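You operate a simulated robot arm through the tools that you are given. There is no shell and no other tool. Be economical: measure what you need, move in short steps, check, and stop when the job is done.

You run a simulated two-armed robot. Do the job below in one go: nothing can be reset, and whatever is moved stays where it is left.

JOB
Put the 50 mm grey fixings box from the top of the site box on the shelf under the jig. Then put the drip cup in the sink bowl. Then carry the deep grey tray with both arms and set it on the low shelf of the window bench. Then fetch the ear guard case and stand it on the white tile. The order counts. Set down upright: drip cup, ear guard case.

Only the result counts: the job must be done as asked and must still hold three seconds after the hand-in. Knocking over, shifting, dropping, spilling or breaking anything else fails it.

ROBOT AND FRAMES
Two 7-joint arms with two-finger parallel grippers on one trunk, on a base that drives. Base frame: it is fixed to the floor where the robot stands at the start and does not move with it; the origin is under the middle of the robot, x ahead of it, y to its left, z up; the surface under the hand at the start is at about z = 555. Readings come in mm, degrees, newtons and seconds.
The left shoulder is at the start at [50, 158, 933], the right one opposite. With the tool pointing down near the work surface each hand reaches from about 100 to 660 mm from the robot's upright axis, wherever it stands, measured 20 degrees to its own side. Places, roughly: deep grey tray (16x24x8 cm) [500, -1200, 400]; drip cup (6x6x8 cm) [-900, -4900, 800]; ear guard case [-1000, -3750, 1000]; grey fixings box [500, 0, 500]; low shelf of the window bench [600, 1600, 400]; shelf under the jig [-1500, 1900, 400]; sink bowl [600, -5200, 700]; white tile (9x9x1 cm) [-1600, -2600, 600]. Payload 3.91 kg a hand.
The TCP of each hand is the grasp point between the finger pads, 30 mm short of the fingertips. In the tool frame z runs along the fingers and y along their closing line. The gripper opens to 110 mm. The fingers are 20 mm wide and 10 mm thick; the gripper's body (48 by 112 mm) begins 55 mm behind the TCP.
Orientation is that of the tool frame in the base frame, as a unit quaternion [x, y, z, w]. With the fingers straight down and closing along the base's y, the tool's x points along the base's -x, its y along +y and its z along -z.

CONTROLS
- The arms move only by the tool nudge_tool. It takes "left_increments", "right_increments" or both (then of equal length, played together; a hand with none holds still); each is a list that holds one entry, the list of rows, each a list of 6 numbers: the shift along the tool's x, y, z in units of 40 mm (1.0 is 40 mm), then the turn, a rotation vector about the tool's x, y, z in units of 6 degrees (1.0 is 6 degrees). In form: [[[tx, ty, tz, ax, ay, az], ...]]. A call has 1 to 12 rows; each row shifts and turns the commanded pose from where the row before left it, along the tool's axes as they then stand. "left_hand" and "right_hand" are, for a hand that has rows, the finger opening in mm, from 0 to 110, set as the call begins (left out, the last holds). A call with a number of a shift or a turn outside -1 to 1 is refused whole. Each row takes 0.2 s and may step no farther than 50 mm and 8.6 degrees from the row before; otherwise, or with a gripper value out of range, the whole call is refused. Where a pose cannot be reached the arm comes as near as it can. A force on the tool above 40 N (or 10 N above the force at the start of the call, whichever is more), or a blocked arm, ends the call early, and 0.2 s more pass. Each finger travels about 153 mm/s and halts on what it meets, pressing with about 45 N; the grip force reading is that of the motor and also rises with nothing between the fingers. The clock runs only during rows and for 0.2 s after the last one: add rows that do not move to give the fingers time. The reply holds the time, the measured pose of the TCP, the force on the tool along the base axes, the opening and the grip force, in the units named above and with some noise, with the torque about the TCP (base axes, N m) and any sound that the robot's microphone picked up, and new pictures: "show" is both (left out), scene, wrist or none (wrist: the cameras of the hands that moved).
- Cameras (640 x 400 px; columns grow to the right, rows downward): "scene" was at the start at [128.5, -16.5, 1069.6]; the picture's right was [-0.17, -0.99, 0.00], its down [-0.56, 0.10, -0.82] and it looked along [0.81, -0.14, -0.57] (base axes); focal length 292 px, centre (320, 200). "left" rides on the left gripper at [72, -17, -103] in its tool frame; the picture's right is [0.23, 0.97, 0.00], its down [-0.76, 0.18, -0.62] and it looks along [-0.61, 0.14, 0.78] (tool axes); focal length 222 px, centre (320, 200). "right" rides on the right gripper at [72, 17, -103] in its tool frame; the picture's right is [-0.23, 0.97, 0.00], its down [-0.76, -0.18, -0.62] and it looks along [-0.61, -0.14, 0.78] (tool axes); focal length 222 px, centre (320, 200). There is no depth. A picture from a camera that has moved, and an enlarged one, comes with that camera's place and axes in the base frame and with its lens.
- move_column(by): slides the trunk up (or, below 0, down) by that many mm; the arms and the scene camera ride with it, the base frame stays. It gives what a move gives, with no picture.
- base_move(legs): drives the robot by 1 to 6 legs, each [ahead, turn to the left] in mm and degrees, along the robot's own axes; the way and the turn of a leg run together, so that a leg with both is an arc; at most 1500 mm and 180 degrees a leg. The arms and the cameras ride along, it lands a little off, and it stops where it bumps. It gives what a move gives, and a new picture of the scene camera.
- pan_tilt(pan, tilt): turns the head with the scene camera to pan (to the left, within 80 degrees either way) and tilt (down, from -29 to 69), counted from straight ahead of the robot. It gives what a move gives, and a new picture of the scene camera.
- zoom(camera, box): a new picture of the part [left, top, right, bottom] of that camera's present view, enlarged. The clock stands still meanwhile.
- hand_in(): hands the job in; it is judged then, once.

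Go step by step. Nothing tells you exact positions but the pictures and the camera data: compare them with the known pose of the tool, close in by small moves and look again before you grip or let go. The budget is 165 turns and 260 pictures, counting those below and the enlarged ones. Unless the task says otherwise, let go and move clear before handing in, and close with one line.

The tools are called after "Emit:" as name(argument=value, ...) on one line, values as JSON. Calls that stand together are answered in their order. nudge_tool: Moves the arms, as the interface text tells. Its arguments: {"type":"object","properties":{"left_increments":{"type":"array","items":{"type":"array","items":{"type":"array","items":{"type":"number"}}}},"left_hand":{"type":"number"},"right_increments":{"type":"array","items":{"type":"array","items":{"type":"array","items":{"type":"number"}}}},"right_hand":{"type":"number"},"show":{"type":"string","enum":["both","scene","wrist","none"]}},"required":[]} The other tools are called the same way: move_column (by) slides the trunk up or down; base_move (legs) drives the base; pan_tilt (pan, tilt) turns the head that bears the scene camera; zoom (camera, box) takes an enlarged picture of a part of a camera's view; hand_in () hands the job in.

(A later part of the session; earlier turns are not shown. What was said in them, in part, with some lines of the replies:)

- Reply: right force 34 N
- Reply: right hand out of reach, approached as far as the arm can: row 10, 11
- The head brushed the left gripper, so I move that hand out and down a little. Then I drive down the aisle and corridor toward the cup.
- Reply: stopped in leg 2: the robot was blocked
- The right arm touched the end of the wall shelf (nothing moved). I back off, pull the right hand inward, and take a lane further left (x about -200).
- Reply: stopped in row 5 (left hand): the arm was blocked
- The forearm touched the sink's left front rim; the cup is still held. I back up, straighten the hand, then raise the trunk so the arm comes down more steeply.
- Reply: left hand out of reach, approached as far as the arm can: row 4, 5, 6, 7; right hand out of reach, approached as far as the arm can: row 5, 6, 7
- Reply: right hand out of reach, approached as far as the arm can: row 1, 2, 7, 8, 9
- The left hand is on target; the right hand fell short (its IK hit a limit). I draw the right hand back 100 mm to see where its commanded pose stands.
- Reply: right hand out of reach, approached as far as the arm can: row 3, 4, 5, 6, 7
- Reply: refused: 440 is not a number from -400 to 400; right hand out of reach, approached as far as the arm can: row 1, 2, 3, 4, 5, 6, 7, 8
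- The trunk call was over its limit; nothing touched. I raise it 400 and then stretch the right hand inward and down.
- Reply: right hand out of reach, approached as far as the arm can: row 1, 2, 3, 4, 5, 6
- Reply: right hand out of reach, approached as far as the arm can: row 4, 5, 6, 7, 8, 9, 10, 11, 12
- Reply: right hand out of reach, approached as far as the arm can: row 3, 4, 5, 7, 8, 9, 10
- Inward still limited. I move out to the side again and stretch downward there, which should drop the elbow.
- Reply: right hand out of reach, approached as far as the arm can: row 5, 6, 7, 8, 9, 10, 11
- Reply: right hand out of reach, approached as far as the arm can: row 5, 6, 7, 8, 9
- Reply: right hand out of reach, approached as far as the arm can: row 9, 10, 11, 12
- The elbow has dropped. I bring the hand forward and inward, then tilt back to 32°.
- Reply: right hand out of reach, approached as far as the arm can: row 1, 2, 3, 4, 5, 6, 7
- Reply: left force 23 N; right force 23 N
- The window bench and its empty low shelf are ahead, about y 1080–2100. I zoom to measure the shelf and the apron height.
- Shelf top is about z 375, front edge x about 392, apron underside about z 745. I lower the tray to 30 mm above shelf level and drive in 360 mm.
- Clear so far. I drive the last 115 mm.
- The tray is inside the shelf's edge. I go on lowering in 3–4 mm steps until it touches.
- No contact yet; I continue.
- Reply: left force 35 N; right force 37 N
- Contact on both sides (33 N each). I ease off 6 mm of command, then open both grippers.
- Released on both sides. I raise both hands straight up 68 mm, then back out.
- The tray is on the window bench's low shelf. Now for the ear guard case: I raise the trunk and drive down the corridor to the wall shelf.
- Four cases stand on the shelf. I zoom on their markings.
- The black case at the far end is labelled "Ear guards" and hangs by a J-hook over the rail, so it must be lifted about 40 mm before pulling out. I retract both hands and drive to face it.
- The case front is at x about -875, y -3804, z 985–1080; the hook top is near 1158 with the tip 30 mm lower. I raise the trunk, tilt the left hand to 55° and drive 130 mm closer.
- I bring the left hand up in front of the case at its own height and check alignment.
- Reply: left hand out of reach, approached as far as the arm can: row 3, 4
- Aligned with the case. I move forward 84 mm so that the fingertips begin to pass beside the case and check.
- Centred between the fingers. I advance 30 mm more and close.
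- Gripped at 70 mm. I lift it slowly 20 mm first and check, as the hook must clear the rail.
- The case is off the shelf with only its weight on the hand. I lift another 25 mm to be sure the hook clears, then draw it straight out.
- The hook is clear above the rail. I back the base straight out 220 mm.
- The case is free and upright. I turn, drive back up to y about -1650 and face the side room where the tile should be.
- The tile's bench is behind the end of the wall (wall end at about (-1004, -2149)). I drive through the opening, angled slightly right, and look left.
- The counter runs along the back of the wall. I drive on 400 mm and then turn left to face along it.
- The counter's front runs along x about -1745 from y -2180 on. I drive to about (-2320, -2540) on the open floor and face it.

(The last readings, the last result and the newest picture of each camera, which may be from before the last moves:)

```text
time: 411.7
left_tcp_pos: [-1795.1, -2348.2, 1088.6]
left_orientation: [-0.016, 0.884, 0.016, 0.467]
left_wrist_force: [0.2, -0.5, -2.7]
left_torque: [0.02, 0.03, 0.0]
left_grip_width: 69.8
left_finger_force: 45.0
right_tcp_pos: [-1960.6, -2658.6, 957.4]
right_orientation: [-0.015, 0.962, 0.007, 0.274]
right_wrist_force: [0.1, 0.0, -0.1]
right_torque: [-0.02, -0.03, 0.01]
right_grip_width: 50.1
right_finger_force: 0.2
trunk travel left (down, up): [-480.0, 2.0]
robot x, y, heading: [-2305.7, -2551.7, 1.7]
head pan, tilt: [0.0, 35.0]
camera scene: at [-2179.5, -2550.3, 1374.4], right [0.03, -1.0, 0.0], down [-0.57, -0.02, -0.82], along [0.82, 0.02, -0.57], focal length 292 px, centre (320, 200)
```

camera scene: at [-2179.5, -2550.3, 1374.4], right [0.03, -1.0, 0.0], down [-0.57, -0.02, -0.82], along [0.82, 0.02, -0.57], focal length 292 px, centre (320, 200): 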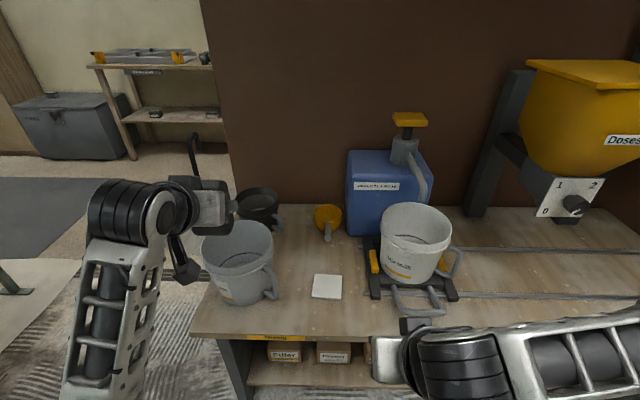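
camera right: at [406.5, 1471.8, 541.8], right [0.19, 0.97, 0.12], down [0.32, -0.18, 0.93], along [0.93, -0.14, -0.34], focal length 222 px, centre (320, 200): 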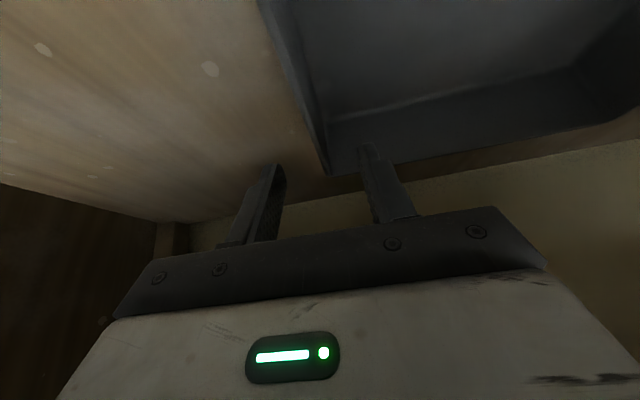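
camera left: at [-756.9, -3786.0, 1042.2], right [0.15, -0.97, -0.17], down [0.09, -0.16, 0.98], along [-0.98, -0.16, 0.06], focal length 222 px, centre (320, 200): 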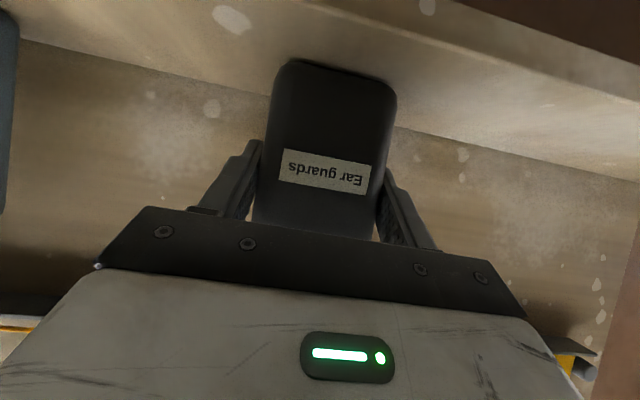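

The white tile is at about (-1597, -2555, ~645), between two buckets with about 100 mm free each side. I raise the right hand out of the way and shift the robot to about (-2137, -2675).

Emit:
nudge_tool(right_increments=[[[-0.5, 0, -0.8, 0, 0, 0], [-0.5, 0, -0.8, 0, 0, 0], [-0.5, 0, -0.8, 0, 0, 0], [-0.5, 0, -0.8, 0, 0, 0]]], show="none")

Emit:
base_move(legs=[[0, -37.7], [190, 0], [0, 36]])

Emit:
pan_tilt(pan=10, tilt=45)

```text
time: 412.7
left_tcp_pos: [-1795.6, -2346.8, 1088.4]
left_orientation: [-0.015, 0.884, 0.015, 0.467]
left_wrist_force: [0.1, -0.3, -1.8]
left_torque: [-0.01, 0.01, 0.01]
left_grip_width: 69.7
left_finger_force: 44.7
right_tcp_pos: [-1959.8, -2660.8, 1108.3]
right_orientation: [-0.014, 0.962, 0.006, 0.274]
right_wrist_force: [0.0, 0.2, 0.0]
right_torque: [0.0, 0.01, 0.04]
right_grip_width: 49.9
right_finger_force: 0.2
trunk travel left (down, up): [-480.0, 2.0]
robot x, y, heading: [-2311.2, -2554.8, 1.7]
head pan, tilt: [0.0, 35.0]
```

```text
time: 417.7
left_tcp_pos: [-1635.7, -2477.4, 1088.6]
left_orientation: [0.001, 0.884, 0.007, 0.467]
left_wrist_force: [-0.7, 0.9, -2.5]
left_torque: [-0.04, 0.03, -0.01]
left_grip_width: 69.4
left_finger_force: 45.1
right_tcp_pos: [-1811.1, -2784.8, 1108.2]
right_orientation: [0.002, 0.962, 0.002, 0.274]
right_wrist_force: [-0.8, -0.4, -0.3]
right_torque: [0.04, 0.02, -0.04]
right_grip_width: 50.1
right_finger_force: 0.0
trunk travel left (down, up): [-480.0, 2.0]
robot x, y, heading: [-2153.6, -2668.5, -1.0]
head pan, tilt: [0.0, 35.0]
camera scene: at [-2027.0, -2666.6, 1374.4], right [-0.01, -1.0, 0.0], down [-0.57, 0.0, -0.82], along [0.82, -0.01, -0.57], focal length 292 px, centre (320, 200)
```

scene: 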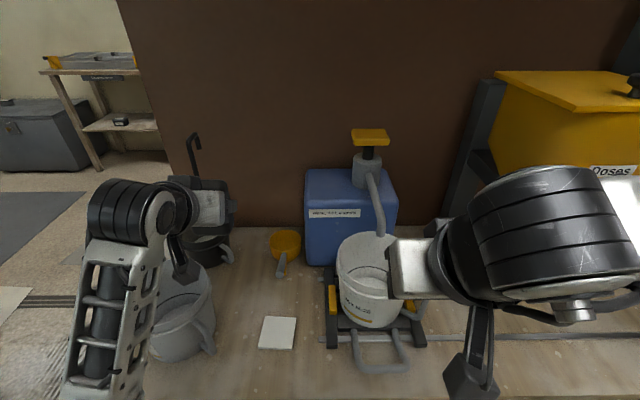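

```text
time: 418.4
left_tcp_pos: [-1635.8, -2478.9, 1088.2]
left_orientation: [0.001, 0.885, 0.007, 0.466]
left_wrist_force: [0.4, -0.3, -3.2]
left_torque: [0.01, 0.01, 0.02]
left_grip_width: 69.7
left_finger_force: 45.2
right_tcp_pos: [-1812.1, -2784.9, 1108.1]
right_orientation: [0.004, 0.962, 0.002, 0.274]
right_wrist_force: [0.8, 0.6, 0.4]
right_torque: [-0.02, 0.01, 0.01]
right_grip_width: 49.9
right_finger_force: 0.1
trunk travel left (down, up): [-480.0, 2.0]
robot x, y, heading: [-2154.8, -2664.9, -0.6]
head pan, tilt: [10.0, 45.0]
camera scene: at [-2034.8, -2652.7, 1359.7], right [0.16, -0.99, 0.0], down [-0.7, -0.12, -0.71], along [0.7, 0.12, -0.71], focal length 292 px, centre (320, 200)
```

scene: 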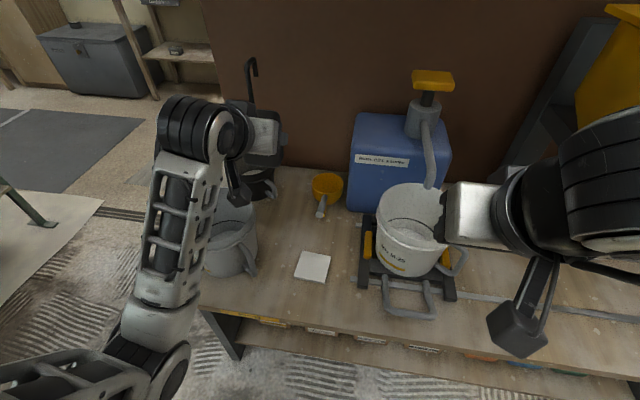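

Triangulation puts the tile centre at about (-1577, -2555, 617). I shift the left hand right 77 mm, drive 45 mm forward and lower the trunk 280 mm.

Emit:
nudge_tool(left_increments=[[[0, -0.64, 0, 0, 0, 0], [0, -0.64, 0, 0, 0, 0], [0, -0.64, 0, 0, 0, 0], [0, 0, 0, 0, 0, 0]]], show="none")

Emit:
base_move(legs=[[45, 0.6]])

Emit:
move_column(by=-280)

Emit:
pan_tilt(pan=10, tilt=40)

```text
time: 419.4
left_tcp_pos: [-1636.0, -2554.6, 1087.7]
left_orientation: [0.0, 0.884, 0.007, 0.467]
left_wrist_force: [0.2, -0.8, -2.6]
left_torque: [0.02, 0.02, -0.04]
left_grip_width: 69.7
left_finger_force: 44.7
right_tcp_pos: [-1810.8, -2784.8, 1107.8]
right_orientation: [0.003, 0.962, 0.002, 0.273]
right_wrist_force: [0.0, 0.5, 0.0]
right_torque: [0.02, -0.01, 0.02]
right_grip_width: 50.0
right_finger_force: 0.0
trunk travel left (down, up): [-480.0, 2.0]
robot x, y, heading: [-2157.4, -2665.2, -0.4]
head pan, tilt: [10.0, 45.0]
```

```text
time: 420.3
left_tcp_pos: [-1590.0, -2549.9, 1086.6]
left_orientation: [-0.004, 0.885, 0.009, 0.466]
left_wrist_force: [1.3, 0.5, -2.8]
left_torque: [0.0, 0.03, -0.01]
left_grip_width: 69.6
left_finger_force: 44.7
right_tcp_pos: [-1763.5, -2781.8, 1106.8]
right_orientation: [-0.001, 0.962, 0.003, 0.274]
right_wrist_force: [0.1, -1.1, -1.2]
right_torque: [0.0, 0.03, -0.01]
right_grip_width: 50.1
right_finger_force: 0.1
trunk travel left (down, up): [-480.0, 2.0]
robot x, y, heading: [-2111.6, -2662.5, -0.1]
head pan, tilt: [10.0, 45.0]
camera scene: at [-1988.8, -2651.6, 1359.5], right [0.18, -0.98, 0.0], down [-0.7, -0.12, -0.71], along [0.7, 0.12, -0.71], focal length 292 px, centre (320, 200)
```

scene: 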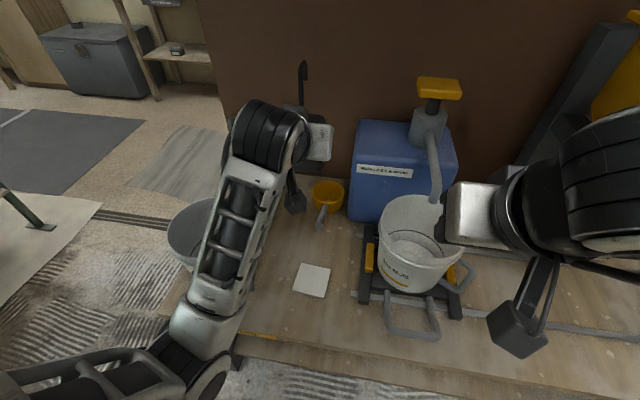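

```text
time: 423.1
left_tcp_pos: [-1592.2, -2550.1, 808.1]
left_orientation: [-0.004, 0.884, 0.009, 0.467]
left_wrist_force: [-1.0, 0.5, -1.9]
left_torque: [-0.01, 0.04, 0.01]
left_grip_width: 69.7
left_finger_force: 45.3
right_tcp_pos: [-1765.0, -2780.6, 827.5]
right_orientation: [-0.002, 0.962, 0.004, 0.274]
right_wrist_force: [1.2, 0.3, -0.1]
right_torque: [-0.02, -0.02, 0.0]
right_grip_width: 50.3
right_finger_force: 0.0
trunk travel left (down, up): [-200.0, 282.0]
robot x, y, heading: [-2111.7, -2663.4, -0.0]
head pan, tilt: [10.0, 45.0]
```

```text
time: 423.8
left_tcp_pos: [-1590.8, -2550.1, 807.4]
left_orientation: [-0.004, 0.884, 0.01, 0.467]
left_wrist_force: [-0.5, 0.3, -2.0]
left_torque: [-0.01, 0.05, -0.05]
left_grip_width: 69.9
left_finger_force: 45.2
right_tcp_pos: [-1765.6, -2781.9, 828.5]
right_orientation: [-0.002, 0.962, 0.003, 0.274]
right_wrist_force: [0.1, 0.4, 0.3]
right_torque: [-0.04, 0.0, 0.0]
right_grip_width: 50.3
right_finger_force: 0.1
trunk travel left (down, up): [-200.0, 282.0]
robot x, y, heading: [-2113.1, -2663.4, 0.1]
head pan, tilt: [10.0, 40.0]
camera scene: at [-1986.4, -2651.0, 1086.8], right [0.18, -0.98, 0.0], down [-0.63, -0.11, -0.77], along [0.75, 0.13, -0.64], focal length 292 px, centre (320, 200)
```

scene: 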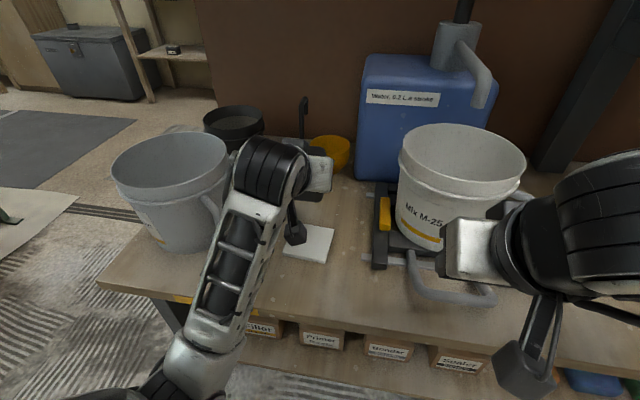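

Emit:
zoom(camera="scene", box=[220, 130, 400, 280])

Emit:
zoom(camera="left", box=[0, 0, 640, 400])

```text
2.67 times, centred on (310, 205) of scene
camera zoom: at [-1986.4, -2651.0, 1086.8], right [0.18, -0.98, 0.0], down [-0.63, -0.11, -0.77], along [0.75, 0.13, -0.64], focal length 779 px, centre (347, 187)
```

zoom: 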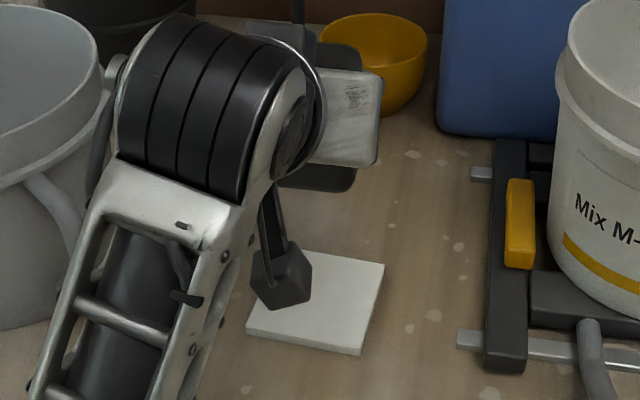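

```text
1.00 times, centred on (320, 200) of left (not enlarged: the box is as wide or as high as the picture)
camera zoom: at [-1717.2, -2568.9, 805.9], right [-0.14, 0.97, -0.17], down [-0.09, 0.16, 0.98], along [0.99, 0.16, 0.06], focal length 222 px, centre (320, 200)
```

zoom: 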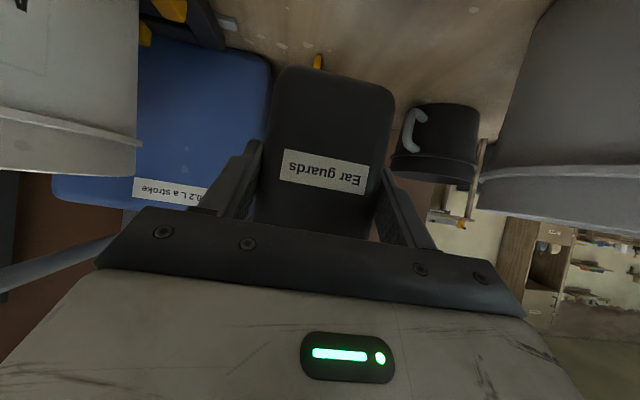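

Tile spans x -1622…-1528, y -2598…-2508, top z about 616. The case is positioned right over its centre, so I lower it about 115 mm.

Emit:
nudge_tool(left_increments=[[[0.594, -0.08, 0.404, 0, 0, 0], [0.594, 0, 0.404, 0, 0, 0], [0.594, 0, 0.404, 0, 0, 0], [0.594, 0, 0.404, 0, 0, 0], [0, 0, 0, 0, 0, 0]]], show="both")

```text
time: 425.0
left_tcp_pos: [-1588.7, -2549.9, 695.8]
left_orientation: [-0.004, 0.882, 0.012, 0.471]
left_wrist_force: [1.1, 0.9, 1.6]
left_torque: [-0.04, 0.0, -0.01]
left_grip_width: 69.7
left_finger_force: 45.5
right_tcp_pos: [-1766.0, -2781.8, 827.2]
right_orientation: [-0.001, 0.962, 0.002, 0.274]
right_wrist_force: [0.3, -0.6, -0.1]
right_torque: [0.0, -0.01, 0.0]
right_grip_width: 50.1
right_finger_force: 0.1
trunk travel left (down, up): [-200.0, 282.0]
robot x, y, heading: [-2113.2, -2664.2, 0.0]
head pan, tilt: [10.0, 40.0]
camera scene: at [-1986.5, -2651.0, 1087.0], right [0.18, -0.98, 0.0], down [-0.63, -0.11, -0.77], along [0.75, 0.13, -0.64], focal length 292 px, centre (320, 200)
camera left: at [-1715.5, -2568.8, 692.0], right [-0.14, 0.97, -0.17], down [-0.1, 0.16, 0.98], along [0.98, 0.16, 0.07], focal length 222 px, centre (320, 200)
```

scene: 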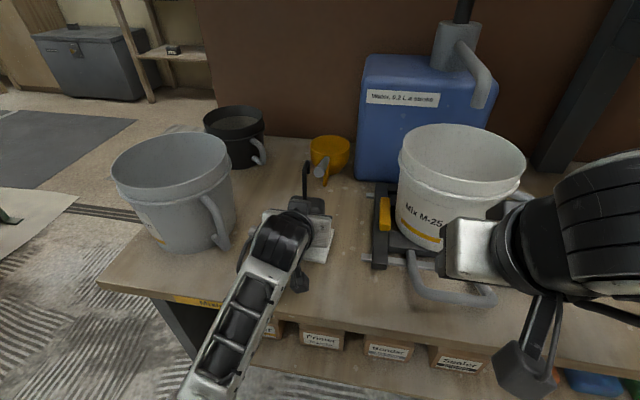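
left: 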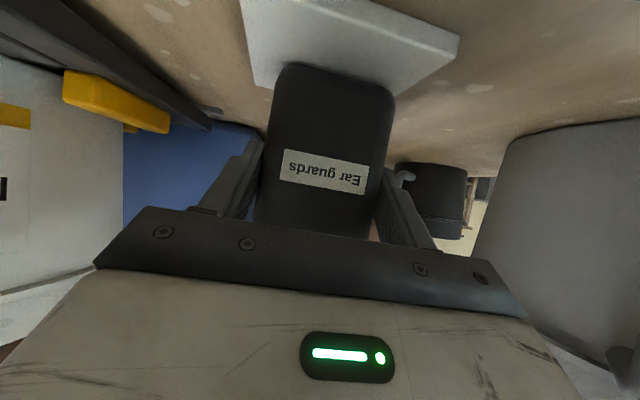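

A slight force change; I zoom on the contact area before continuing.

Emit:
zoom(camera="scene", box=[180, 150, 400, 370])

Emit:
zoom(camera="left", box=[200, 0, 500, 180])

```text
1.82 times, centred on (290, 260) of scene
camera zoom: at [-1986.5, -2651.0, 1087.0], right [0.18, -0.98, 0.0], down [-0.63, -0.11, -0.77], along [0.75, 0.13, -0.64], focal length 531 px, centre (374, 91)
```

zoom: 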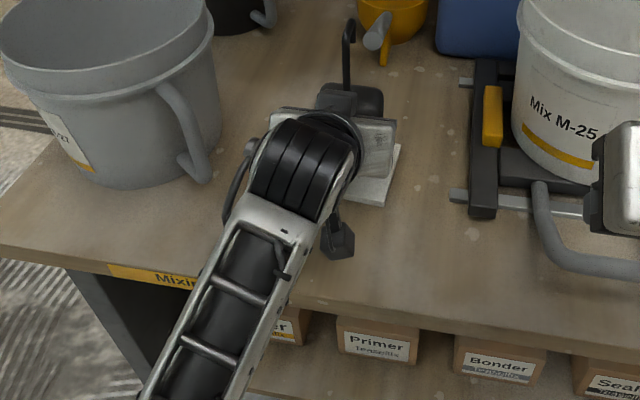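

```text
2.13 times, centred on (350, 90) of left
camera zoom: at [-1715.5, -2568.8, 692.0], right [-0.14, 0.97, -0.17], down [-0.1, 0.16, 0.98], along [0.98, 0.16, 0.07], focal length 474 px, centre (256, 435)
```

zoom: 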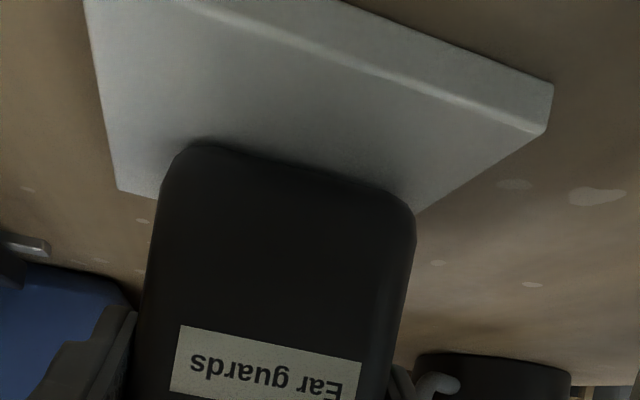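

The case bottom is very near the tile. I step down 3 mm at a time.

Emit:
nudge_tool(left_increments=[[[0.06, -0.07, 0.042, 0, 0, 0], [0.06, 0, 0.042, 0, 0, 0], [0, 0, 0, 0, 0, 0]]], show="none")

```text
time: 425.8
left_tcp_pos: [-1586.3, -2548.1, 695.0]
left_orientation: [-0.002, 0.878, 0.018, 0.478]
left_wrist_force: [-0.9, -4.0, 18.4]
left_torque: [-1.01, 0.21, -0.05]
left_grip_width: 69.6
left_finger_force: 45.2
right_tcp_pos: [-1765.9, -2782.5, 829.7]
right_orientation: [-0.001, 0.961, 0.003, 0.275]
right_wrist_force: [0.7, 0.4, -0.1]
right_torque: [0.01, -0.01, -0.01]
right_grip_width: 50.1
right_finger_force: 0.1
trunk travel left (down, up): [-200.0, 282.0]
robot x, y, heading: [-2111.6, -2661.8, 0.2]
head pan, tilt: [10.0, 40.0]
```

The case has met the tile (18 N) but with a slight sideways push. I rise 8 mm and read the free pose.

Emit:
nudge_tool(left_increments=[[[-0.166, 0, -0.112, 0, 0, 0], [0, 0, 0, 0, 0, 0], [0, 0, 0, 0, 0, 0]]], show="wrist")

```text
time: 426.6
left_tcp_pos: [-1588.4, -2545.2, 694.7]
left_orientation: [0.001, 0.882, 0.024, 0.47]
left_wrist_force: [2.0, -6.8, 16.7]
left_torque: [-1.06, 0.05, 0.14]
left_grip_width: 69.7
left_finger_force: 44.9
right_tcp_pos: [-1766.5, -2783.3, 828.5]
right_orientation: [-0.002, 0.962, 0.004, 0.274]
right_wrist_force: [0.2, -1.0, 0.5]
right_torque: [-0.04, -0.01, 0.01]
right_grip_width: 49.8
right_finger_force: 0.0
trunk travel left (down, up): [-200.0, 282.0]
robot x, y, heading: [-2114.2, -2664.4, 0.2]
head pan, tilt: [10.0, 40.0]
camera left: at [-1715.4, -2564.4, 691.5], right [-0.15, 0.98, -0.15], down [-0.1, 0.14, 0.99], along [0.98, 0.16, 0.08], focal length 222 px, centre (320, 200)
```

left: 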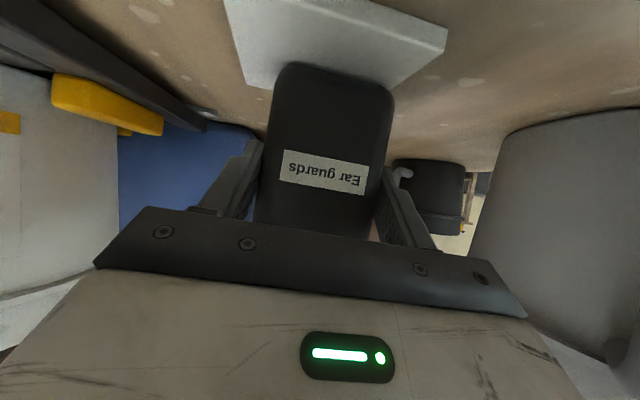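

The arm seems hindered elsewhere (forearm near the counter edge). I rise 25 mm more and check the whole arm.

Emit:
nudge_tool(left_increments=[[[-0.26, 0, -0.176, 0, 0, 0], [-0.26, 0, -0.176, 0, 0, 0], [0, 0, 0, 0, 0, 0]]], show="none")

Emit:
pan_tilt(pan=30, tilt=50)

```text
time: 427.4
left_tcp_pos: [-1591.7, -2537.7, 711.4]
left_orientation: [0.004, 0.885, 0.035, 0.464]
left_wrist_force: [0.4, -0.1, -1.4]
left_torque: [0.0, 0.01, 0.03]
left_grip_width: 69.4
left_finger_force: 45.8
right_tcp_pos: [-1764.3, -2782.3, 828.5]
right_orientation: [-0.001, 0.962, 0.002, 0.273]
right_wrist_force: [0.2, 0.4, -0.7]
right_torque: [0.01, 0.0, -0.01]
right_grip_width: 49.8
right_finger_force: 0.0
trunk travel left (down, up): [-200.0, 282.0]
robot x, y, heading: [-2115.9, -2664.5, -0.1]
head pan, tilt: [10.0, 40.0]
```

```text
time: 428.2
left_tcp_pos: [-1590.6, -2537.7, 712.7]
left_orientation: [0.004, 0.884, 0.033, 0.466]
left_wrist_force: [-0.3, 0.6, -3.1]
left_torque: [-0.02, 0.04, -0.04]
left_grip_width: 69.5
left_finger_force: 44.8
right_tcp_pos: [-1763.9, -2782.9, 828.0]
right_orientation: [-0.002, 0.962, 0.002, 0.274]
right_wrist_force: [1.6, 0.3, 0.5]
right_torque: [0.0, -0.03, -0.02]
right_grip_width: 50.0
right_finger_force: 0.1
trunk travel left (down, up): [-200.0, 282.0]
robot x, y, heading: [-2109.2, -2659.6, 0.2]
head pan, tilt: [30.0, 50.0]
camera scene: at [-2003.4, -2627.3, 1072.7], right [0.5, -0.87, 0.0], down [-0.66, -0.38, -0.64], along [0.56, 0.32, -0.77], focal length 292 px, centre (320, 200)
```

scene: 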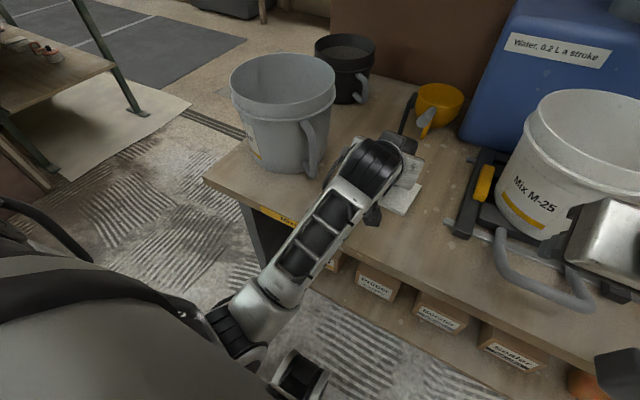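

The forearm runs low over the counter edge. I raise the trunk by 250 to free the arm and steepen it, then check the hand's orientation.

Emit:
move_column(by=250)

Emit:
nudge_tool(left_increments=[[[0, 0, 0, 0, 0, 0], [0, 0, 0, 0, 0, 0]]], show="wrist")

```text
time: 430.8
left_tcp_pos: [-1589.0, -2537.9, 966.0]
left_orientation: [0.003, 0.883, 0.034, 0.468]
left_wrist_force: [-0.7, 0.6, -1.7]
left_torque: [-0.02, 0.02, -0.01]
left_grip_width: 69.6
left_finger_force: 44.8
right_tcp_pos: [-1764.9, -2781.3, 1078.7]
right_orientation: [-0.002, 0.962, 0.003, 0.274]
right_wrist_force: [0.4, 0.0, 0.4]
right_torque: [0.02, 0.0, -0.02]
right_grip_width: 50.1
right_finger_force: 0.1
trunk travel left (down, up): [-450.0, 32.0]
robot x, y, heading: [-2113.3, -2660.4, 0.1]
head pan, tilt: [30.0, 50.0]
```

```text
time: 431.4
left_tcp_pos: [-1589.2, -2538.4, 965.5]
left_orientation: [0.002, 0.883, 0.034, 0.469]
left_wrist_force: [0.2, -0.1, -3.4]
left_torque: [0.02, 0.01, -0.01]
left_grip_width: 69.8
left_finger_force: 45.3
right_tcp_pos: [-1765.1, -2782.7, 1078.2]
right_orientation: [0.0, 0.962, 0.002, 0.274]
right_wrist_force: [-0.1, -0.2, 0.3]
right_torque: [-0.02, 0.01, -0.04]
right_grip_width: 50.3
right_finger_force: 0.1
trunk travel left (down, up): [-450.0, 32.0]
robot x, y, heading: [-2114.3, -2665.4, 0.2]
head pan, tilt: [30.0, 50.0]
camera left: at [-1715.1, -2558.3, 962.8], right [-0.15, 0.98, -0.13], down [-0.09, 0.11, 0.99], along [0.98, 0.16, 0.07], focal length 222 px, centre (320, 200)
```

left: 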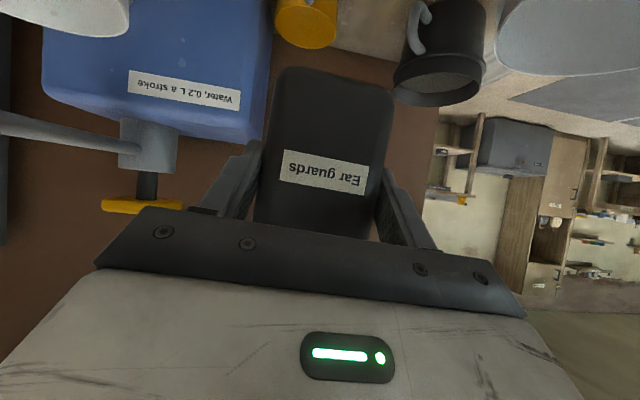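

The commanded orientation picked up a 3° roll. I correct it, re-centre over the tile and lower with the arm from the higher shoulder.

Emit:
nudge_tool(left_increments=[[[0, 0, 0, 0.361, 0.046, -0.342], [0, -0.375, 0, 0, 0, 0], [0.74, 0, 0.503, 0, 0, 0], [0.74, 0, 0.503, 0, 0, 0], [0.74, 0, 0.503, 0, 0, 0], [0.74, 0, 0.503, 0, 0, 0], [0.74, 0, 0.503, 0, 0, 0], [0.74, 0, 0.503, 0, 0, 0], [0, 0, 0, 0, 0, 0]]], show="both")

```text
time: 432.9
left_tcp_pos: [-1578.1, -2515.2, 820.0]
left_orientation: [0.016, 0.876, 0.05, 0.48]
left_wrist_force: [0.2, 0.0, -2.9]
left_torque: [0.02, 0.02, 0.02]
left_grip_width: 69.6
left_finger_force: 44.6
right_tcp_pos: [-1765.1, -2782.0, 1078.8]
right_orientation: [-0.002, 0.962, 0.004, 0.274]
right_wrist_force: [0.0, -0.2, 0.4]
right_torque: [-0.03, -0.01, 0.01]
right_grip_width: 50.0
right_finger_force: 0.1
trunk travel left (down, up): [-450.0, 32.0]
robot x, y, heading: [-2112.1, -2668.1, 0.1]
head pan, tilt: [30.0, 50.0]
stopped in row 7 (left hand): the arm was blocked; the commanded pose is now the measured one
camera scene: at [-2003.5, -2627.2, 1322.7], right [0.5, -0.87, 0.0], down [-0.66, -0.38, -0.64], along [0.56, 0.32, -0.77], focal length 292 px, centre (320, 200)
camera left: at [-1703.2, -2533.0, 814.0], right [-0.14, 0.99, -0.09], down [-0.12, 0.07, 0.99], along [0.98, 0.15, 0.1], focal length 222 px, centre (320, 200)
```

scene: 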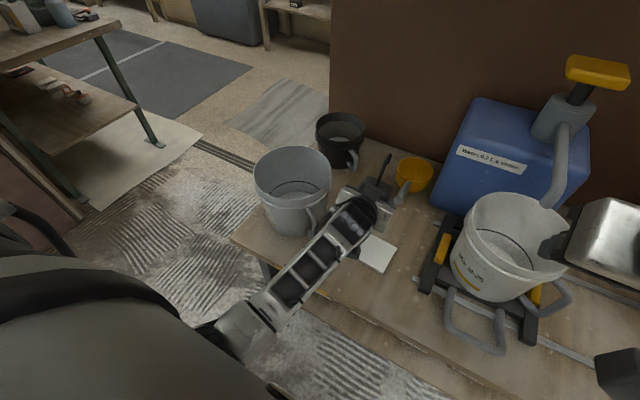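
left: 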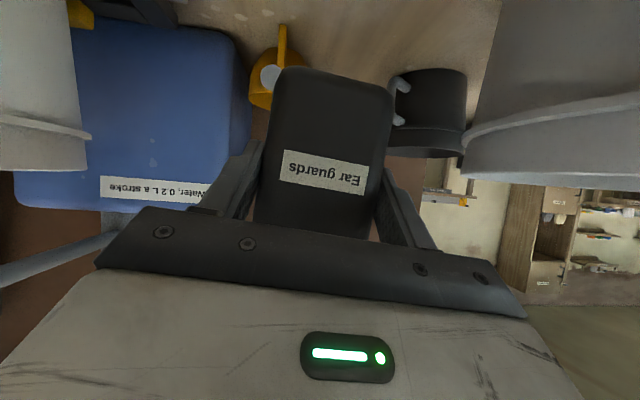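

The arm is blocked again although the hand is in free air, so something else touches. I look at the left upper arm.

Emit:
pan_tilt(pan=60, tilt=60)

Emit:
pan_tilt(pan=10, tilt=65)

```text
time: 433.9
left_tcp_pos: [-1577.1, -2514.5, 821.9]
left_orientation: [0.016, 0.876, 0.049, 0.48]
left_wrist_force: [-0.1, -0.3, -2.6]
left_torque: [0.01, 0.02, 0.02]
left_grip_width: 69.3
left_finger_force: 45.6
right_tcp_pos: [-1764.7, -2783.2, 1078.5]
right_orientation: [-0.002, 0.962, 0.003, 0.273]
right_wrist_force: [-0.9, 0.1, 0.4]
right_torque: [0.03, -0.02, 0.0]
right_grip_width: 50.1
right_finger_force: 0.1
trunk travel left (down, up): [-450.0, 32.0]
robot x, y, heading: [-2111.5, -2663.8, -0.2]
head pan, tilt: [60.0, 60.0]
camera scene: at [-2036.8, -2608.1, 1310.2], right [0.87, -0.5, 0.0], down [-0.43, -0.75, -0.5], along [0.25, 0.43, -0.87], focal length 292 px, centre (320, 200)
```

scene: 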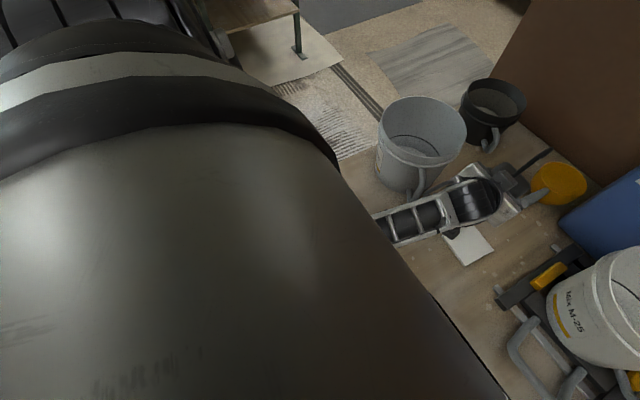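

```text
time: 435.0
left_tcp_pos: [-1577.4, -2513.7, 822.1]
left_orientation: [0.016, 0.875, 0.049, 0.481]
left_wrist_force: [-0.5, 0.1, -2.5]
left_torque: [0.01, 0.02, 0.0]
left_grip_width: 69.8
left_finger_force: 44.8
right_tcp_pos: [-1766.5, -2781.5, 1077.9]
right_orientation: [-0.001, 0.962, 0.002, 0.274]
right_wrist_force: [0.4, -1.0, 0.3]
right_torque: [-0.02, 0.02, -0.01]
right_grip_width: 50.0
right_finger_force: 0.1
trunk travel left (down, up): [-450.0, 32.0]
robot x, y, heading: [-2110.0, -2668.9, 0.3]
head pan, tilt: [10.0, 65.0]
camera scene: at [-2010.3, -2655.1, 1304.6], right [0.18, -0.98, 0.0], down [-0.89, -0.16, -0.42], along [0.42, 0.07, -0.91], focal length 292 px, centre (320, 200)
```

scene: 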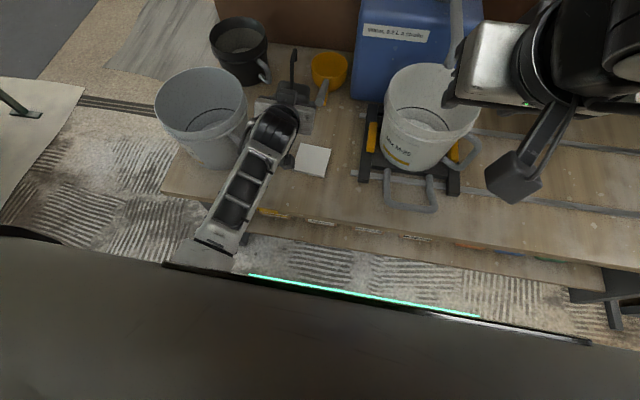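

The left elbow is meeting the robot's own base deck. So the arm needs more stretch: I lift the hand, back the base 100 mm, restore the orientation, and then reach forward.

Emit:
nudge_tool(left_increments=[[[-0.69, 0, -0.47, 0, 0, 0], [-0.69, 0, -0.47, 0, 0, 0], [-0.69, 0, -0.47, 0, 0, 0], [0, 0, 0, 0, 0, 0]]], show="none")

Emit:
base_move(legs=[[-100, 0]])

Emit:
nudge_tool(left_increments=[[[0, 0, 0, 0.487, 0.298, -0.708], [0, 0, 0, 0, 0, 0]]], show="none")

```text
time: 436.0
left_tcp_pos: [-1583.6, -2501.8, 912.7]
left_orientation: [0.029, 0.876, 0.081, 0.475]
left_wrist_force: [-0.1, 0.3, -1.2]
left_torque: [0.0, 0.04, 0.03]
left_grip_width: 69.3
left_finger_force: 45.4
right_tcp_pos: [-1765.3, -2782.2, 1077.2]
right_orientation: [-0.003, 0.962, 0.004, 0.274]
right_wrist_force: [-0.7, 0.3, -0.4]
right_torque: [0.0, 0.0, -0.02]
right_grip_width: 50.0
right_finger_force: 0.1
trunk travel left (down, up): [-450.0, 32.0]
robot x, y, heading: [-2112.4, -2661.9, 0.2]
head pan, tilt: [10.0, 65.0]
```

```text
time: 437.2
left_tcp_pos: [-1681.2, -2501.4, 915.8]
left_orientation: [0.028, 0.875, 0.08, 0.477]
left_wrist_force: [0.1, 0.4, -2.3]
left_torque: [0.01, 0.04, -0.01]
left_grip_width: 69.6
left_finger_force: 44.7
right_tcp_pos: [-1864.6, -2781.9, 1077.9]
right_orientation: [-0.001, 0.962, 0.003, 0.275]
right_wrist_force: [0.2, 0.3, -0.4]
right_torque: [0.02, -0.01, 0.0]
right_grip_width: 50.1
right_finger_force: 0.2
trunk travel left (down, up): [-450.0, 32.0]
robot x, y, heading: [-2211.1, -2662.2, 0.1]
head pan, tilt: [10.0, 65.0]
camera scene: at [-2109.4, -2655.4, 1304.7], right [0.18, -0.98, 0.0], down [-0.89, -0.16, -0.42], along [0.42, 0.07, -0.91], focal length 292 px, centre (320, 200)
```

scene: 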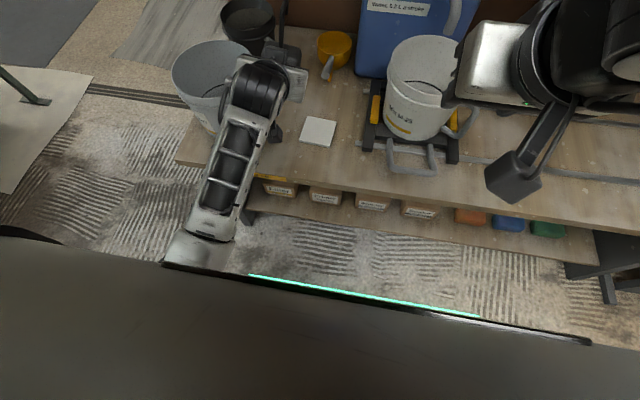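

```text
time: 437.8
left_tcp_pos: [-1680.9, -2497.9, 911.6]
left_orientation: [0.008, 0.885, 0.045, 0.463]
left_wrist_force: [-0.5, -0.2, -2.0]
left_torque: [0.03, 0.01, 0.0]
left_grip_width: 69.7
left_finger_force: 44.9
right_tcp_pos: [-1863.2, -2781.9, 1078.6]
right_orientation: [-0.002, 0.962, 0.004, 0.274]
right_wrist_force: [0.9, -0.2, -0.6]
right_torque: [0.01, 0.03, -0.01]
right_grip_width: 50.3
right_finger_force: 0.2
trunk travel left (down, up): [-450.0, 32.0]
robot x, y, heading: [-2207.5, -2665.6, -0.0]
head pan, tilt: [10.0, 65.0]
```

Still slightly jammed. I extend the arm forward and to the right to pull the elbow off the deck.

Emit:
nudge_tool(left_increments=[[[-0.47, -0.4, 0.69, 0, 0, 0], [-0.47, -0.4, 0.69, 0, 0, 0], [-0.47, -0.4, 0.69, 0, 0, 0], [0, 0, 0, 0, 0, 0]]], show="scene")

```text
time: 438.8
left_tcp_pos: [-1578.2, -2546.7, 909.2]
left_orientation: [0.006, 0.885, 0.041, 0.464]
left_wrist_force: [0.3, 0.1, -2.0]
left_torque: [0.01, 0.04, 0.01]
left_grip_width: 69.6
left_finger_force: 44.6
right_tcp_pos: [-1864.0, -2782.4, 1077.1]
right_orientation: [-0.002, 0.962, 0.004, 0.274]
right_wrist_force: [0.3, 0.0, -0.5]
right_torque: [-0.02, -0.03, 0.02]
right_grip_width: 50.2
right_finger_force: 0.1
trunk travel left (down, up): [-450.0, 32.0]
robot x, y, heading: [-2210.4, -2669.8, -0.0]
head pan, tilt: [10.0, 65.0]
camera scene: at [-2108.7, -2655.3, 1304.6], right [0.18, -0.98, 0.0], down [-0.89, -0.16, -0.42], along [0.42, 0.07, -0.91], focal length 292 px, centre (320, 200)
```

scene: 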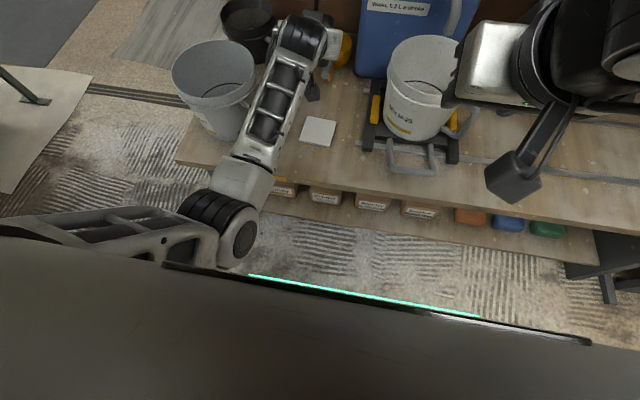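

The elbow is free now and visible. I restore the orientation exactly, centre over the tile and lower to about 20 mm above it.

Emit:
nudge_tool(left_increments=[[[0, 0, 0, 0.443, -0.053, -0.47], [0.18, -0.15, -0.27, 0, 0, 0], [0.668, 0, 0.454, 0, 0, 0], [0.668, 0, 0.454, 0, 0, 0], [0.668, 0, 0.454, 0, 0, 0], [0.668, 0, 0.454, 0, 0, 0], [0, 0, 0, 0, 0, 0]]], show="scene")

```text
time: 440.4
left_tcp_pos: [-1592.4, -2550.7, 780.5]
left_orientation: [-0.005, 0.884, 0.008, 0.467]
left_wrist_force: [-0.5, 0.1, -1.8]
left_torque: [-0.02, 0.04, 0.03]
left_grip_width: 69.2
left_finger_force: 44.9
right_tcp_pos: [-1863.2, -2782.5, 1077.3]
right_orientation: [-0.002, 0.962, 0.004, 0.274]
right_wrist_force: [-0.7, -0.4, -0.1]
right_torque: [0.0, -0.02, 0.03]
right_grip_width: 50.3
right_finger_force: 0.2
trunk travel left (down, up): [-450.0, 32.0]
robot x, y, heading: [-2207.5, -2666.8, 0.2]
head pan, tilt: [10.0, 65.0]
camera scene: at [-2108.6, -2655.4, 1304.6], right [0.18, -0.98, 0.0], down [-0.89, -0.16, -0.42], along [0.42, 0.07, -0.91], focal length 292 px, centre (320, 200)
```

scene: 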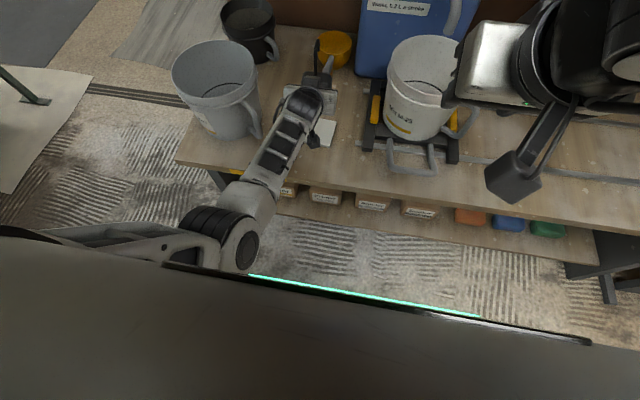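

Orientation is exact and the path is clear. I lower 75 mm more.

Emit:
nudge_tool(left_increments=[[[0.52, -0.03, 0.353, 0, 0, 0], [0.52, 0, 0.353, 0, 0, 0], [0.52, 0, 0.353, 0, 0, 0], [0, 0, 0, 0, 0, 0]]], show="both")

```text
time: 441.4
left_tcp_pos: [-1591.8, -2553.4, 709.9]
left_orientation: [-0.004, 0.885, 0.007, 0.466]
left_wrist_force: [-0.5, -0.4, -2.0]
left_torque: [0.02, 0.02, -0.01]
left_grip_width: 69.6
left_finger_force: 45.0
left hand out of reach, approached as far as the arm can: row 3
right_tcp_pos: [-1863.0, -2782.3, 1077.6]
right_orientation: [-0.002, 0.962, 0.004, 0.274]
right_wrist_force: [-0.6, -0.2, 0.8]
right_torque: [-0.05, 0.01, 0.01]
right_grip_width: 50.2
right_finger_force: 0.0
trunk travel left (down, up): [-450.0, 32.0]
robot x, y, heading: [-2206.6, -2667.6, 0.1]
head pan, tilt: [10.0, 65.0]
camera scene: at [-2108.6, -2655.5, 1304.6], right [0.18, -0.98, 0.0], down [-0.89, -0.16, -0.42], along [0.42, 0.07, -0.91], focal length 292 px, centre (320, 200)
camera left: at [-1718.5, -2572.3, 707.8], right [-0.14, 0.97, -0.18], down [-0.09, 0.17, 0.98], along [0.99, 0.16, 0.06], focal length 222 px, centre (320, 200)
```

scene: 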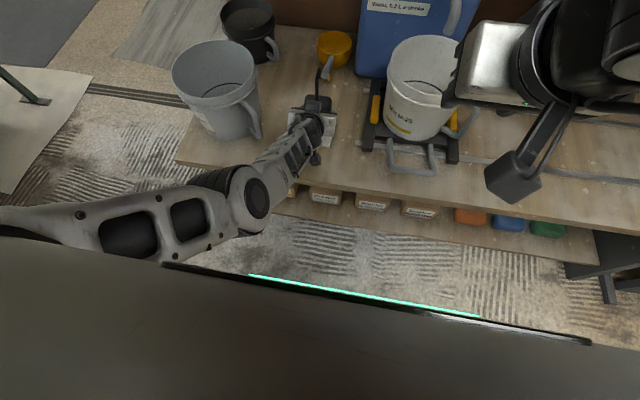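
left: 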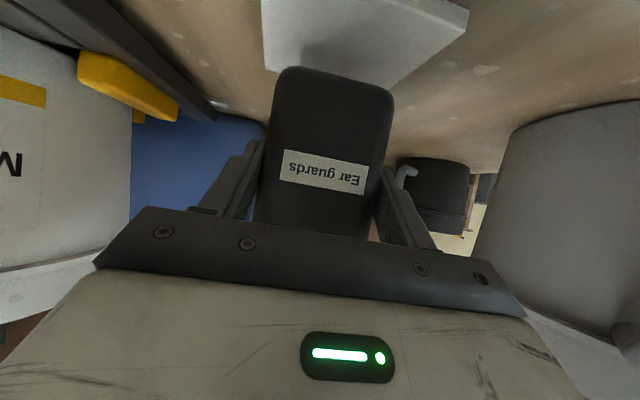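

Near full stretch now, so I use the trunk for the last bit: it lowers the hand straight down without changing its pose.

Emit:
move_column(by=-10)

Emit:
move_column(by=-4)

```text
time: 442.0
left_tcp_pos: [-1593.0, -2552.1, 699.1]
left_orientation: [-0.004, 0.885, 0.008, 0.466]
left_wrist_force: [0.0, 0.1, -2.3]
left_torque: [-0.03, 0.03, 0.03]
left_grip_width: 69.7
left_finger_force: 45.3
right_tcp_pos: [-1863.7, -2782.6, 1067.2]
right_orientation: [-0.002, 0.961, 0.004, 0.275]
right_wrist_force: [-0.7, 0.7, 0.3]
right_torque: [0.01, 0.0, 0.0]
right_grip_width: 50.0
right_finger_force: 0.0
trunk travel left (down, up): [-440.0, 42.0]
robot x, y, heading: [-2212.4, -2665.7, -0.0]
head pan, tilt: [10.0, 65.0]
```

```text
time: 442.5
left_tcp_pos: [-1592.6, -2551.4, 694.9]
left_orientation: [-0.004, 0.885, 0.008, 0.466]
left_wrist_force: [-0.8, -0.1, -1.9]
left_torque: [0.0, 0.02, -0.01]
left_grip_width: 69.5
left_finger_force: 45.0
right_tcp_pos: [-1863.3, -2782.6, 1064.3]
right_orientation: [-0.002, 0.962, 0.004, 0.274]
right_wrist_force: [-0.1, -0.1, -0.1]
right_torque: [0.0, 0.0, 0.03]
right_grip_width: 49.9
right_finger_force: 0.1
trunk travel left (down, up): [-436.0, 46.0]
robot x, y, heading: [-2209.2, -2665.2, 0.3]
head pan, tilt: [10.0, 65.0]
```

Emit:
move_column(by=-3)

Emit:
move_column(by=-3)

Emit:
zoom(camera="left", box=[200, 0, 500, 180])

```text
time: 443.0
left_tcp_pos: [-1592.1, -2551.7, 694.3]
left_orientation: [-0.005, 0.884, 0.009, 0.468]
left_wrist_force: [-1.4, 1.0, 5.6]
left_torque: [-0.23, 0.02, -0.03]
left_grip_width: 69.2
left_finger_force: 44.5
right_tcp_pos: [-1863.5, -2782.4, 1062.2]
right_orientation: [-0.002, 0.962, 0.003, 0.274]
right_wrist_force: [0.9, -1.2, 0.3]
right_torque: [0.02, -0.02, -0.01]
right_grip_width: 50.1
right_finger_force: 0.2
trunk travel left (down, up): [-433.0, 49.0]
robot x, y, heading: [-2210.6, -2667.9, 0.0]
head pan, tilt: [10.0, 65.0]
```

```text
time: 443.5
left_tcp_pos: [-1590.8, -2552.4, 692.9]
left_orientation: [-0.005, 0.882, 0.009, 0.471]
left_wrist_force: [-5.4, 3.4, 20.5]
left_torque: [-0.62, 0.33, -0.12]
left_grip_width: 70.1
left_finger_force: 44.9
right_tcp_pos: [-1865.5, -2782.1, 1059.4]
right_orientation: [-0.002, 0.961, 0.004, 0.275]
right_wrist_force: [-0.1, 0.2, 0.4]
right_torque: [0.02, 0.03, 0.0]
right_grip_width: 50.0
right_finger_force: 0.1
trunk travel left (down, up): [-430.0, 52.0]
robot x, y, heading: [-2213.4, -2668.4, 0.2]
head pan, tilt: [10.0, 65.0]
```

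```text
2.13 times, centred on (350, 90) of left
camera zoom: at [-1717.2, -2571.6, 691.4], right [-0.14, 0.97, -0.18], down [-0.1, 0.17, 0.98], along [0.99, 0.16, 0.07], focal length 474 px, centre (256, 435)
```

zoom: 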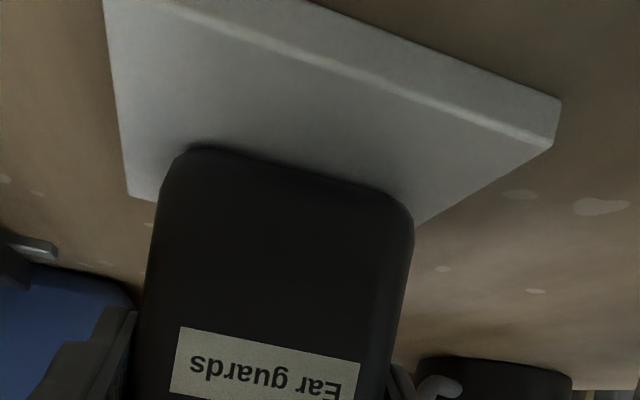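

The case stands on the tile, centred (about -1598…-1560 on a tile from -1624 to -1533). I ease the pressure by raising the trunk 3 mm and open the fingers.

Emit:
move_column(by=3)

Emit:
nudge_tool(left_increments=[[[0, 0, 0, 0, 0, 0], [0, 0, 0, 0, 0, 0], [0, 0, 0, 0, 0, 0]]], left_hand=98, show="both")

```text
time: 444.1
left_tcp_pos: [-1591.9, -2553.1, 694.5]
left_orientation: [-0.004, 0.884, 0.008, 0.468]
left_wrist_force: [5.9, 0.2, 13.3]
left_torque: [-0.49, -0.52, 0.2]
left_grip_width: 69.5
left_finger_force: 45.5
right_tcp_pos: [-1864.3, -2782.8, 1061.5]
right_orientation: [-0.001, 0.962, 0.003, 0.274]
right_wrist_force: [-0.5, -0.2, -0.3]
right_torque: [-0.01, -0.02, 0.01]
right_grip_width: 50.2
right_finger_force: 0.1
trunk travel left (down, up): [-433.0, 49.0]
robot x, y, heading: [-2210.9, -2667.6, -0.0]
head pan, tilt: [10.0, 65.0]
```

```text
time: 444.9
left_tcp_pos: [-1591.6, -2552.8, 692.4]
left_orientation: [-0.005, 0.885, 0.01, 0.466]
left_wrist_force: [0.0, -0.7, -0.5]
left_torque: [0.03, 0.02, 0.0]
left_grip_width: 98.0
left_finger_force: 0.2
right_tcp_pos: [-1863.9, -2782.4, 1060.2]
right_orientation: [-0.002, 0.961, 0.004, 0.275]
right_wrist_force: [0.5, -0.3, -0.1]
right_torque: [0.02, -0.01, -0.03]
right_grip_width: 49.9
right_finger_force: 0.1
trunk travel left (down, up): [-433.0, 49.0]
robot x, y, heading: [-2208.1, -2667.1, -0.2]
head pan, tilt: [10.0, 65.0]
camera scene: at [-2108.8, -2655.4, 1287.6], right [0.18, -0.98, 0.0], down [-0.89, -0.16, -0.42], along [0.42, 0.07, -0.91], focal length 292 px, centre (320, 200)
camera left: at [-1718.8, -2571.5, 690.6], right [-0.14, 0.97, -0.18], down [-0.09, 0.16, 0.98], along [0.99, 0.16, 0.06], focal length 222 px, centre (320, 200)
```

scene: 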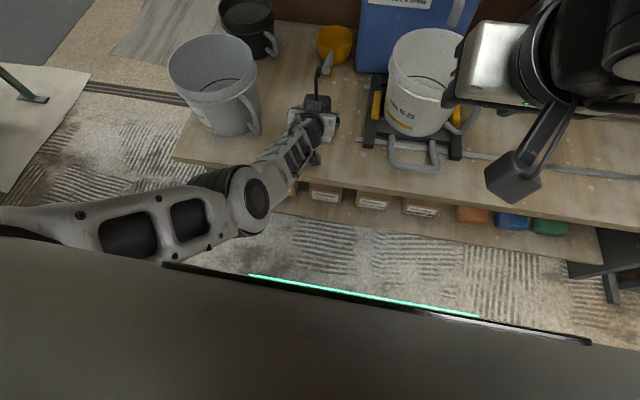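
left: 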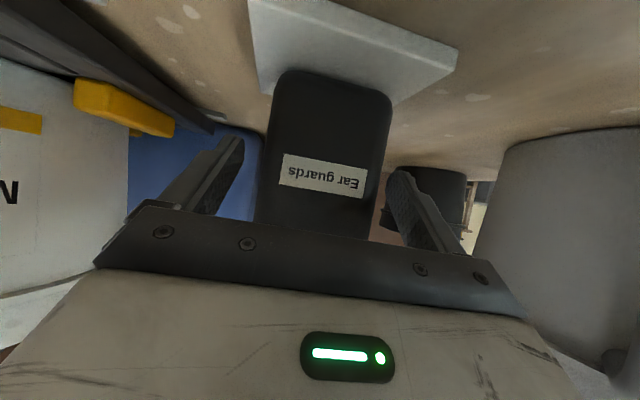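

Released with clearance on both sides. I back the base straight away and check.

Emit:
base_move(legs=[[-250, 0]])

Emit:
pan_tilt(pan=8, tilt=40)

Emit:
zoom(camera="scene", box=[220, 100, 420, 240])

```text
time: 446.7
left_tcp_pos: [-1841.0, -2552.9, 692.8]
left_orientation: [-0.005, 0.885, 0.009, 0.466]
left_wrist_force: [-0.3, 0.7, 0.0]
left_torque: [0.0, 0.0, 0.0]
left_grip_width: 98.0
left_finger_force: 0.0
right_tcp_pos: [-2113.2, -2783.0, 1060.7]
right_orientation: [-0.001, 0.962, 0.003, 0.275]
right_wrist_force: [-0.1, -0.3, 0.9]
right_torque: [0.02, -0.04, 0.02]
right_grip_width: 50.2
right_finger_force: 0.0
trunk travel left (down, up): [-433.0, 49.0]
robot x, y, heading: [-2461.2, -2668.0, 0.2]
head pan, tilt: [10.0, 65.0]
camera scene: at [-2358.2, -2655.9, 1287.7], right [0.18, -0.98, 0.0], down [-0.89, -0.16, -0.42], along [0.42, 0.07, -0.91], focal length 292 px, centre (320, 200)
```

scene: 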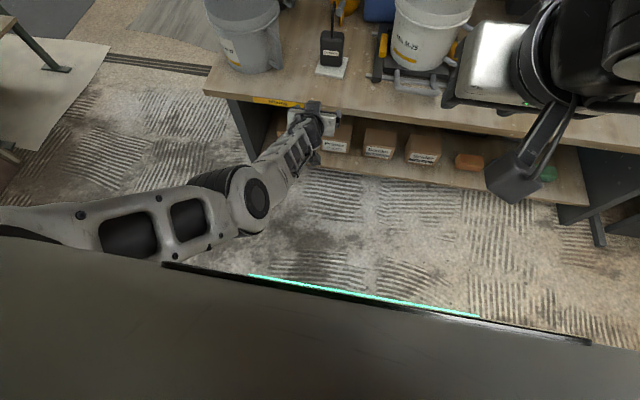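

```text
time: 447.6
left_tcp_pos: [-1841.0, -2553.0, 691.5]
left_orientation: [-0.005, 0.885, 0.01, 0.466]
left_wrist_force: [0.4, 0.2, -0.2]
left_torque: [0.0, 0.02, -0.01]
left_grip_width: 98.0
left_finger_force: 0.0
right_tcp_pos: [-2112.4, -2783.1, 1061.4]
right_orientation: [-0.001, 0.962, 0.003, 0.274]
right_wrist_force: [-0.2, -0.9, -1.2]
right_torque: [0.01, 0.0, -0.01]
right_grip_width: 50.1
right_finger_force: 0.0
trunk travel left (down, up): [-433.0, 49.0]
robot x, y, heading: [-2457.2, -2665.1, -0.0]
head pan, tilt: [8.0, 40.0]
camera scene: at [-2333.3, -2654.6, 1319.8], right [0.14, -0.99, 0.0], down [-0.64, -0.09, -0.77], along [0.76, 0.11, -0.64], focal length 292 px, centre (320, 200)
```

scene: 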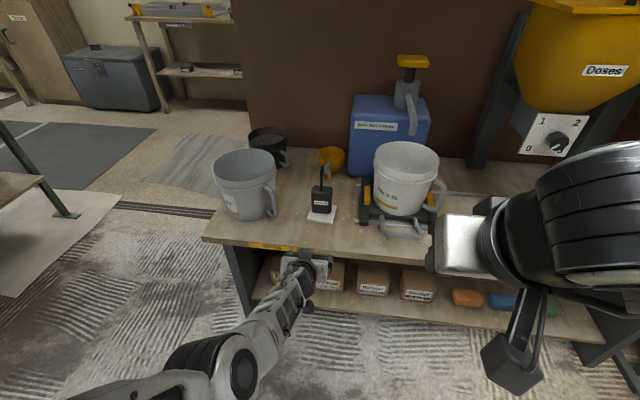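

```text
2.86 times, centred on (320, 170) of scene
camera zoom: at [-2333.3, -2654.6, 1319.8], right [0.14, -0.99, 0.0], down [-0.64, -0.09, -0.77], along [0.76, 0.11, -0.64], focal length 834 px, centre (320, 286)
```

zoom: 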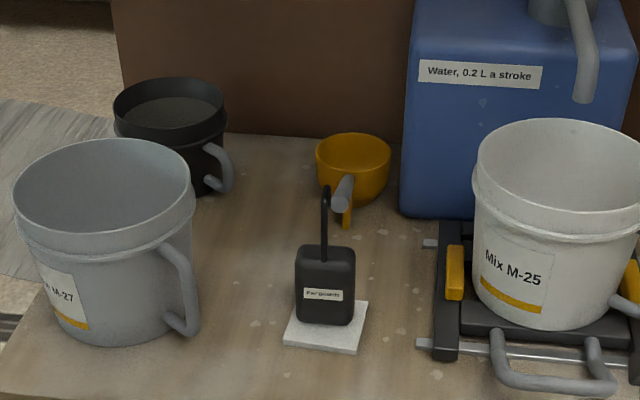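

The ear guard case stands upright on the white tile and nothing around it has been disturbed. The other three items are in place and both hands are clear, so I hand in.

Emit:
hand_in()

```text
The job is handed in.
```

The job is handed in, with all four items placed in the order asked: the fixings box on the shelf under the jig, the drip cup upright in the sink bowl, the tray set with both arms on the window bench's low shelf, and the ear guard case upright on the white tile.
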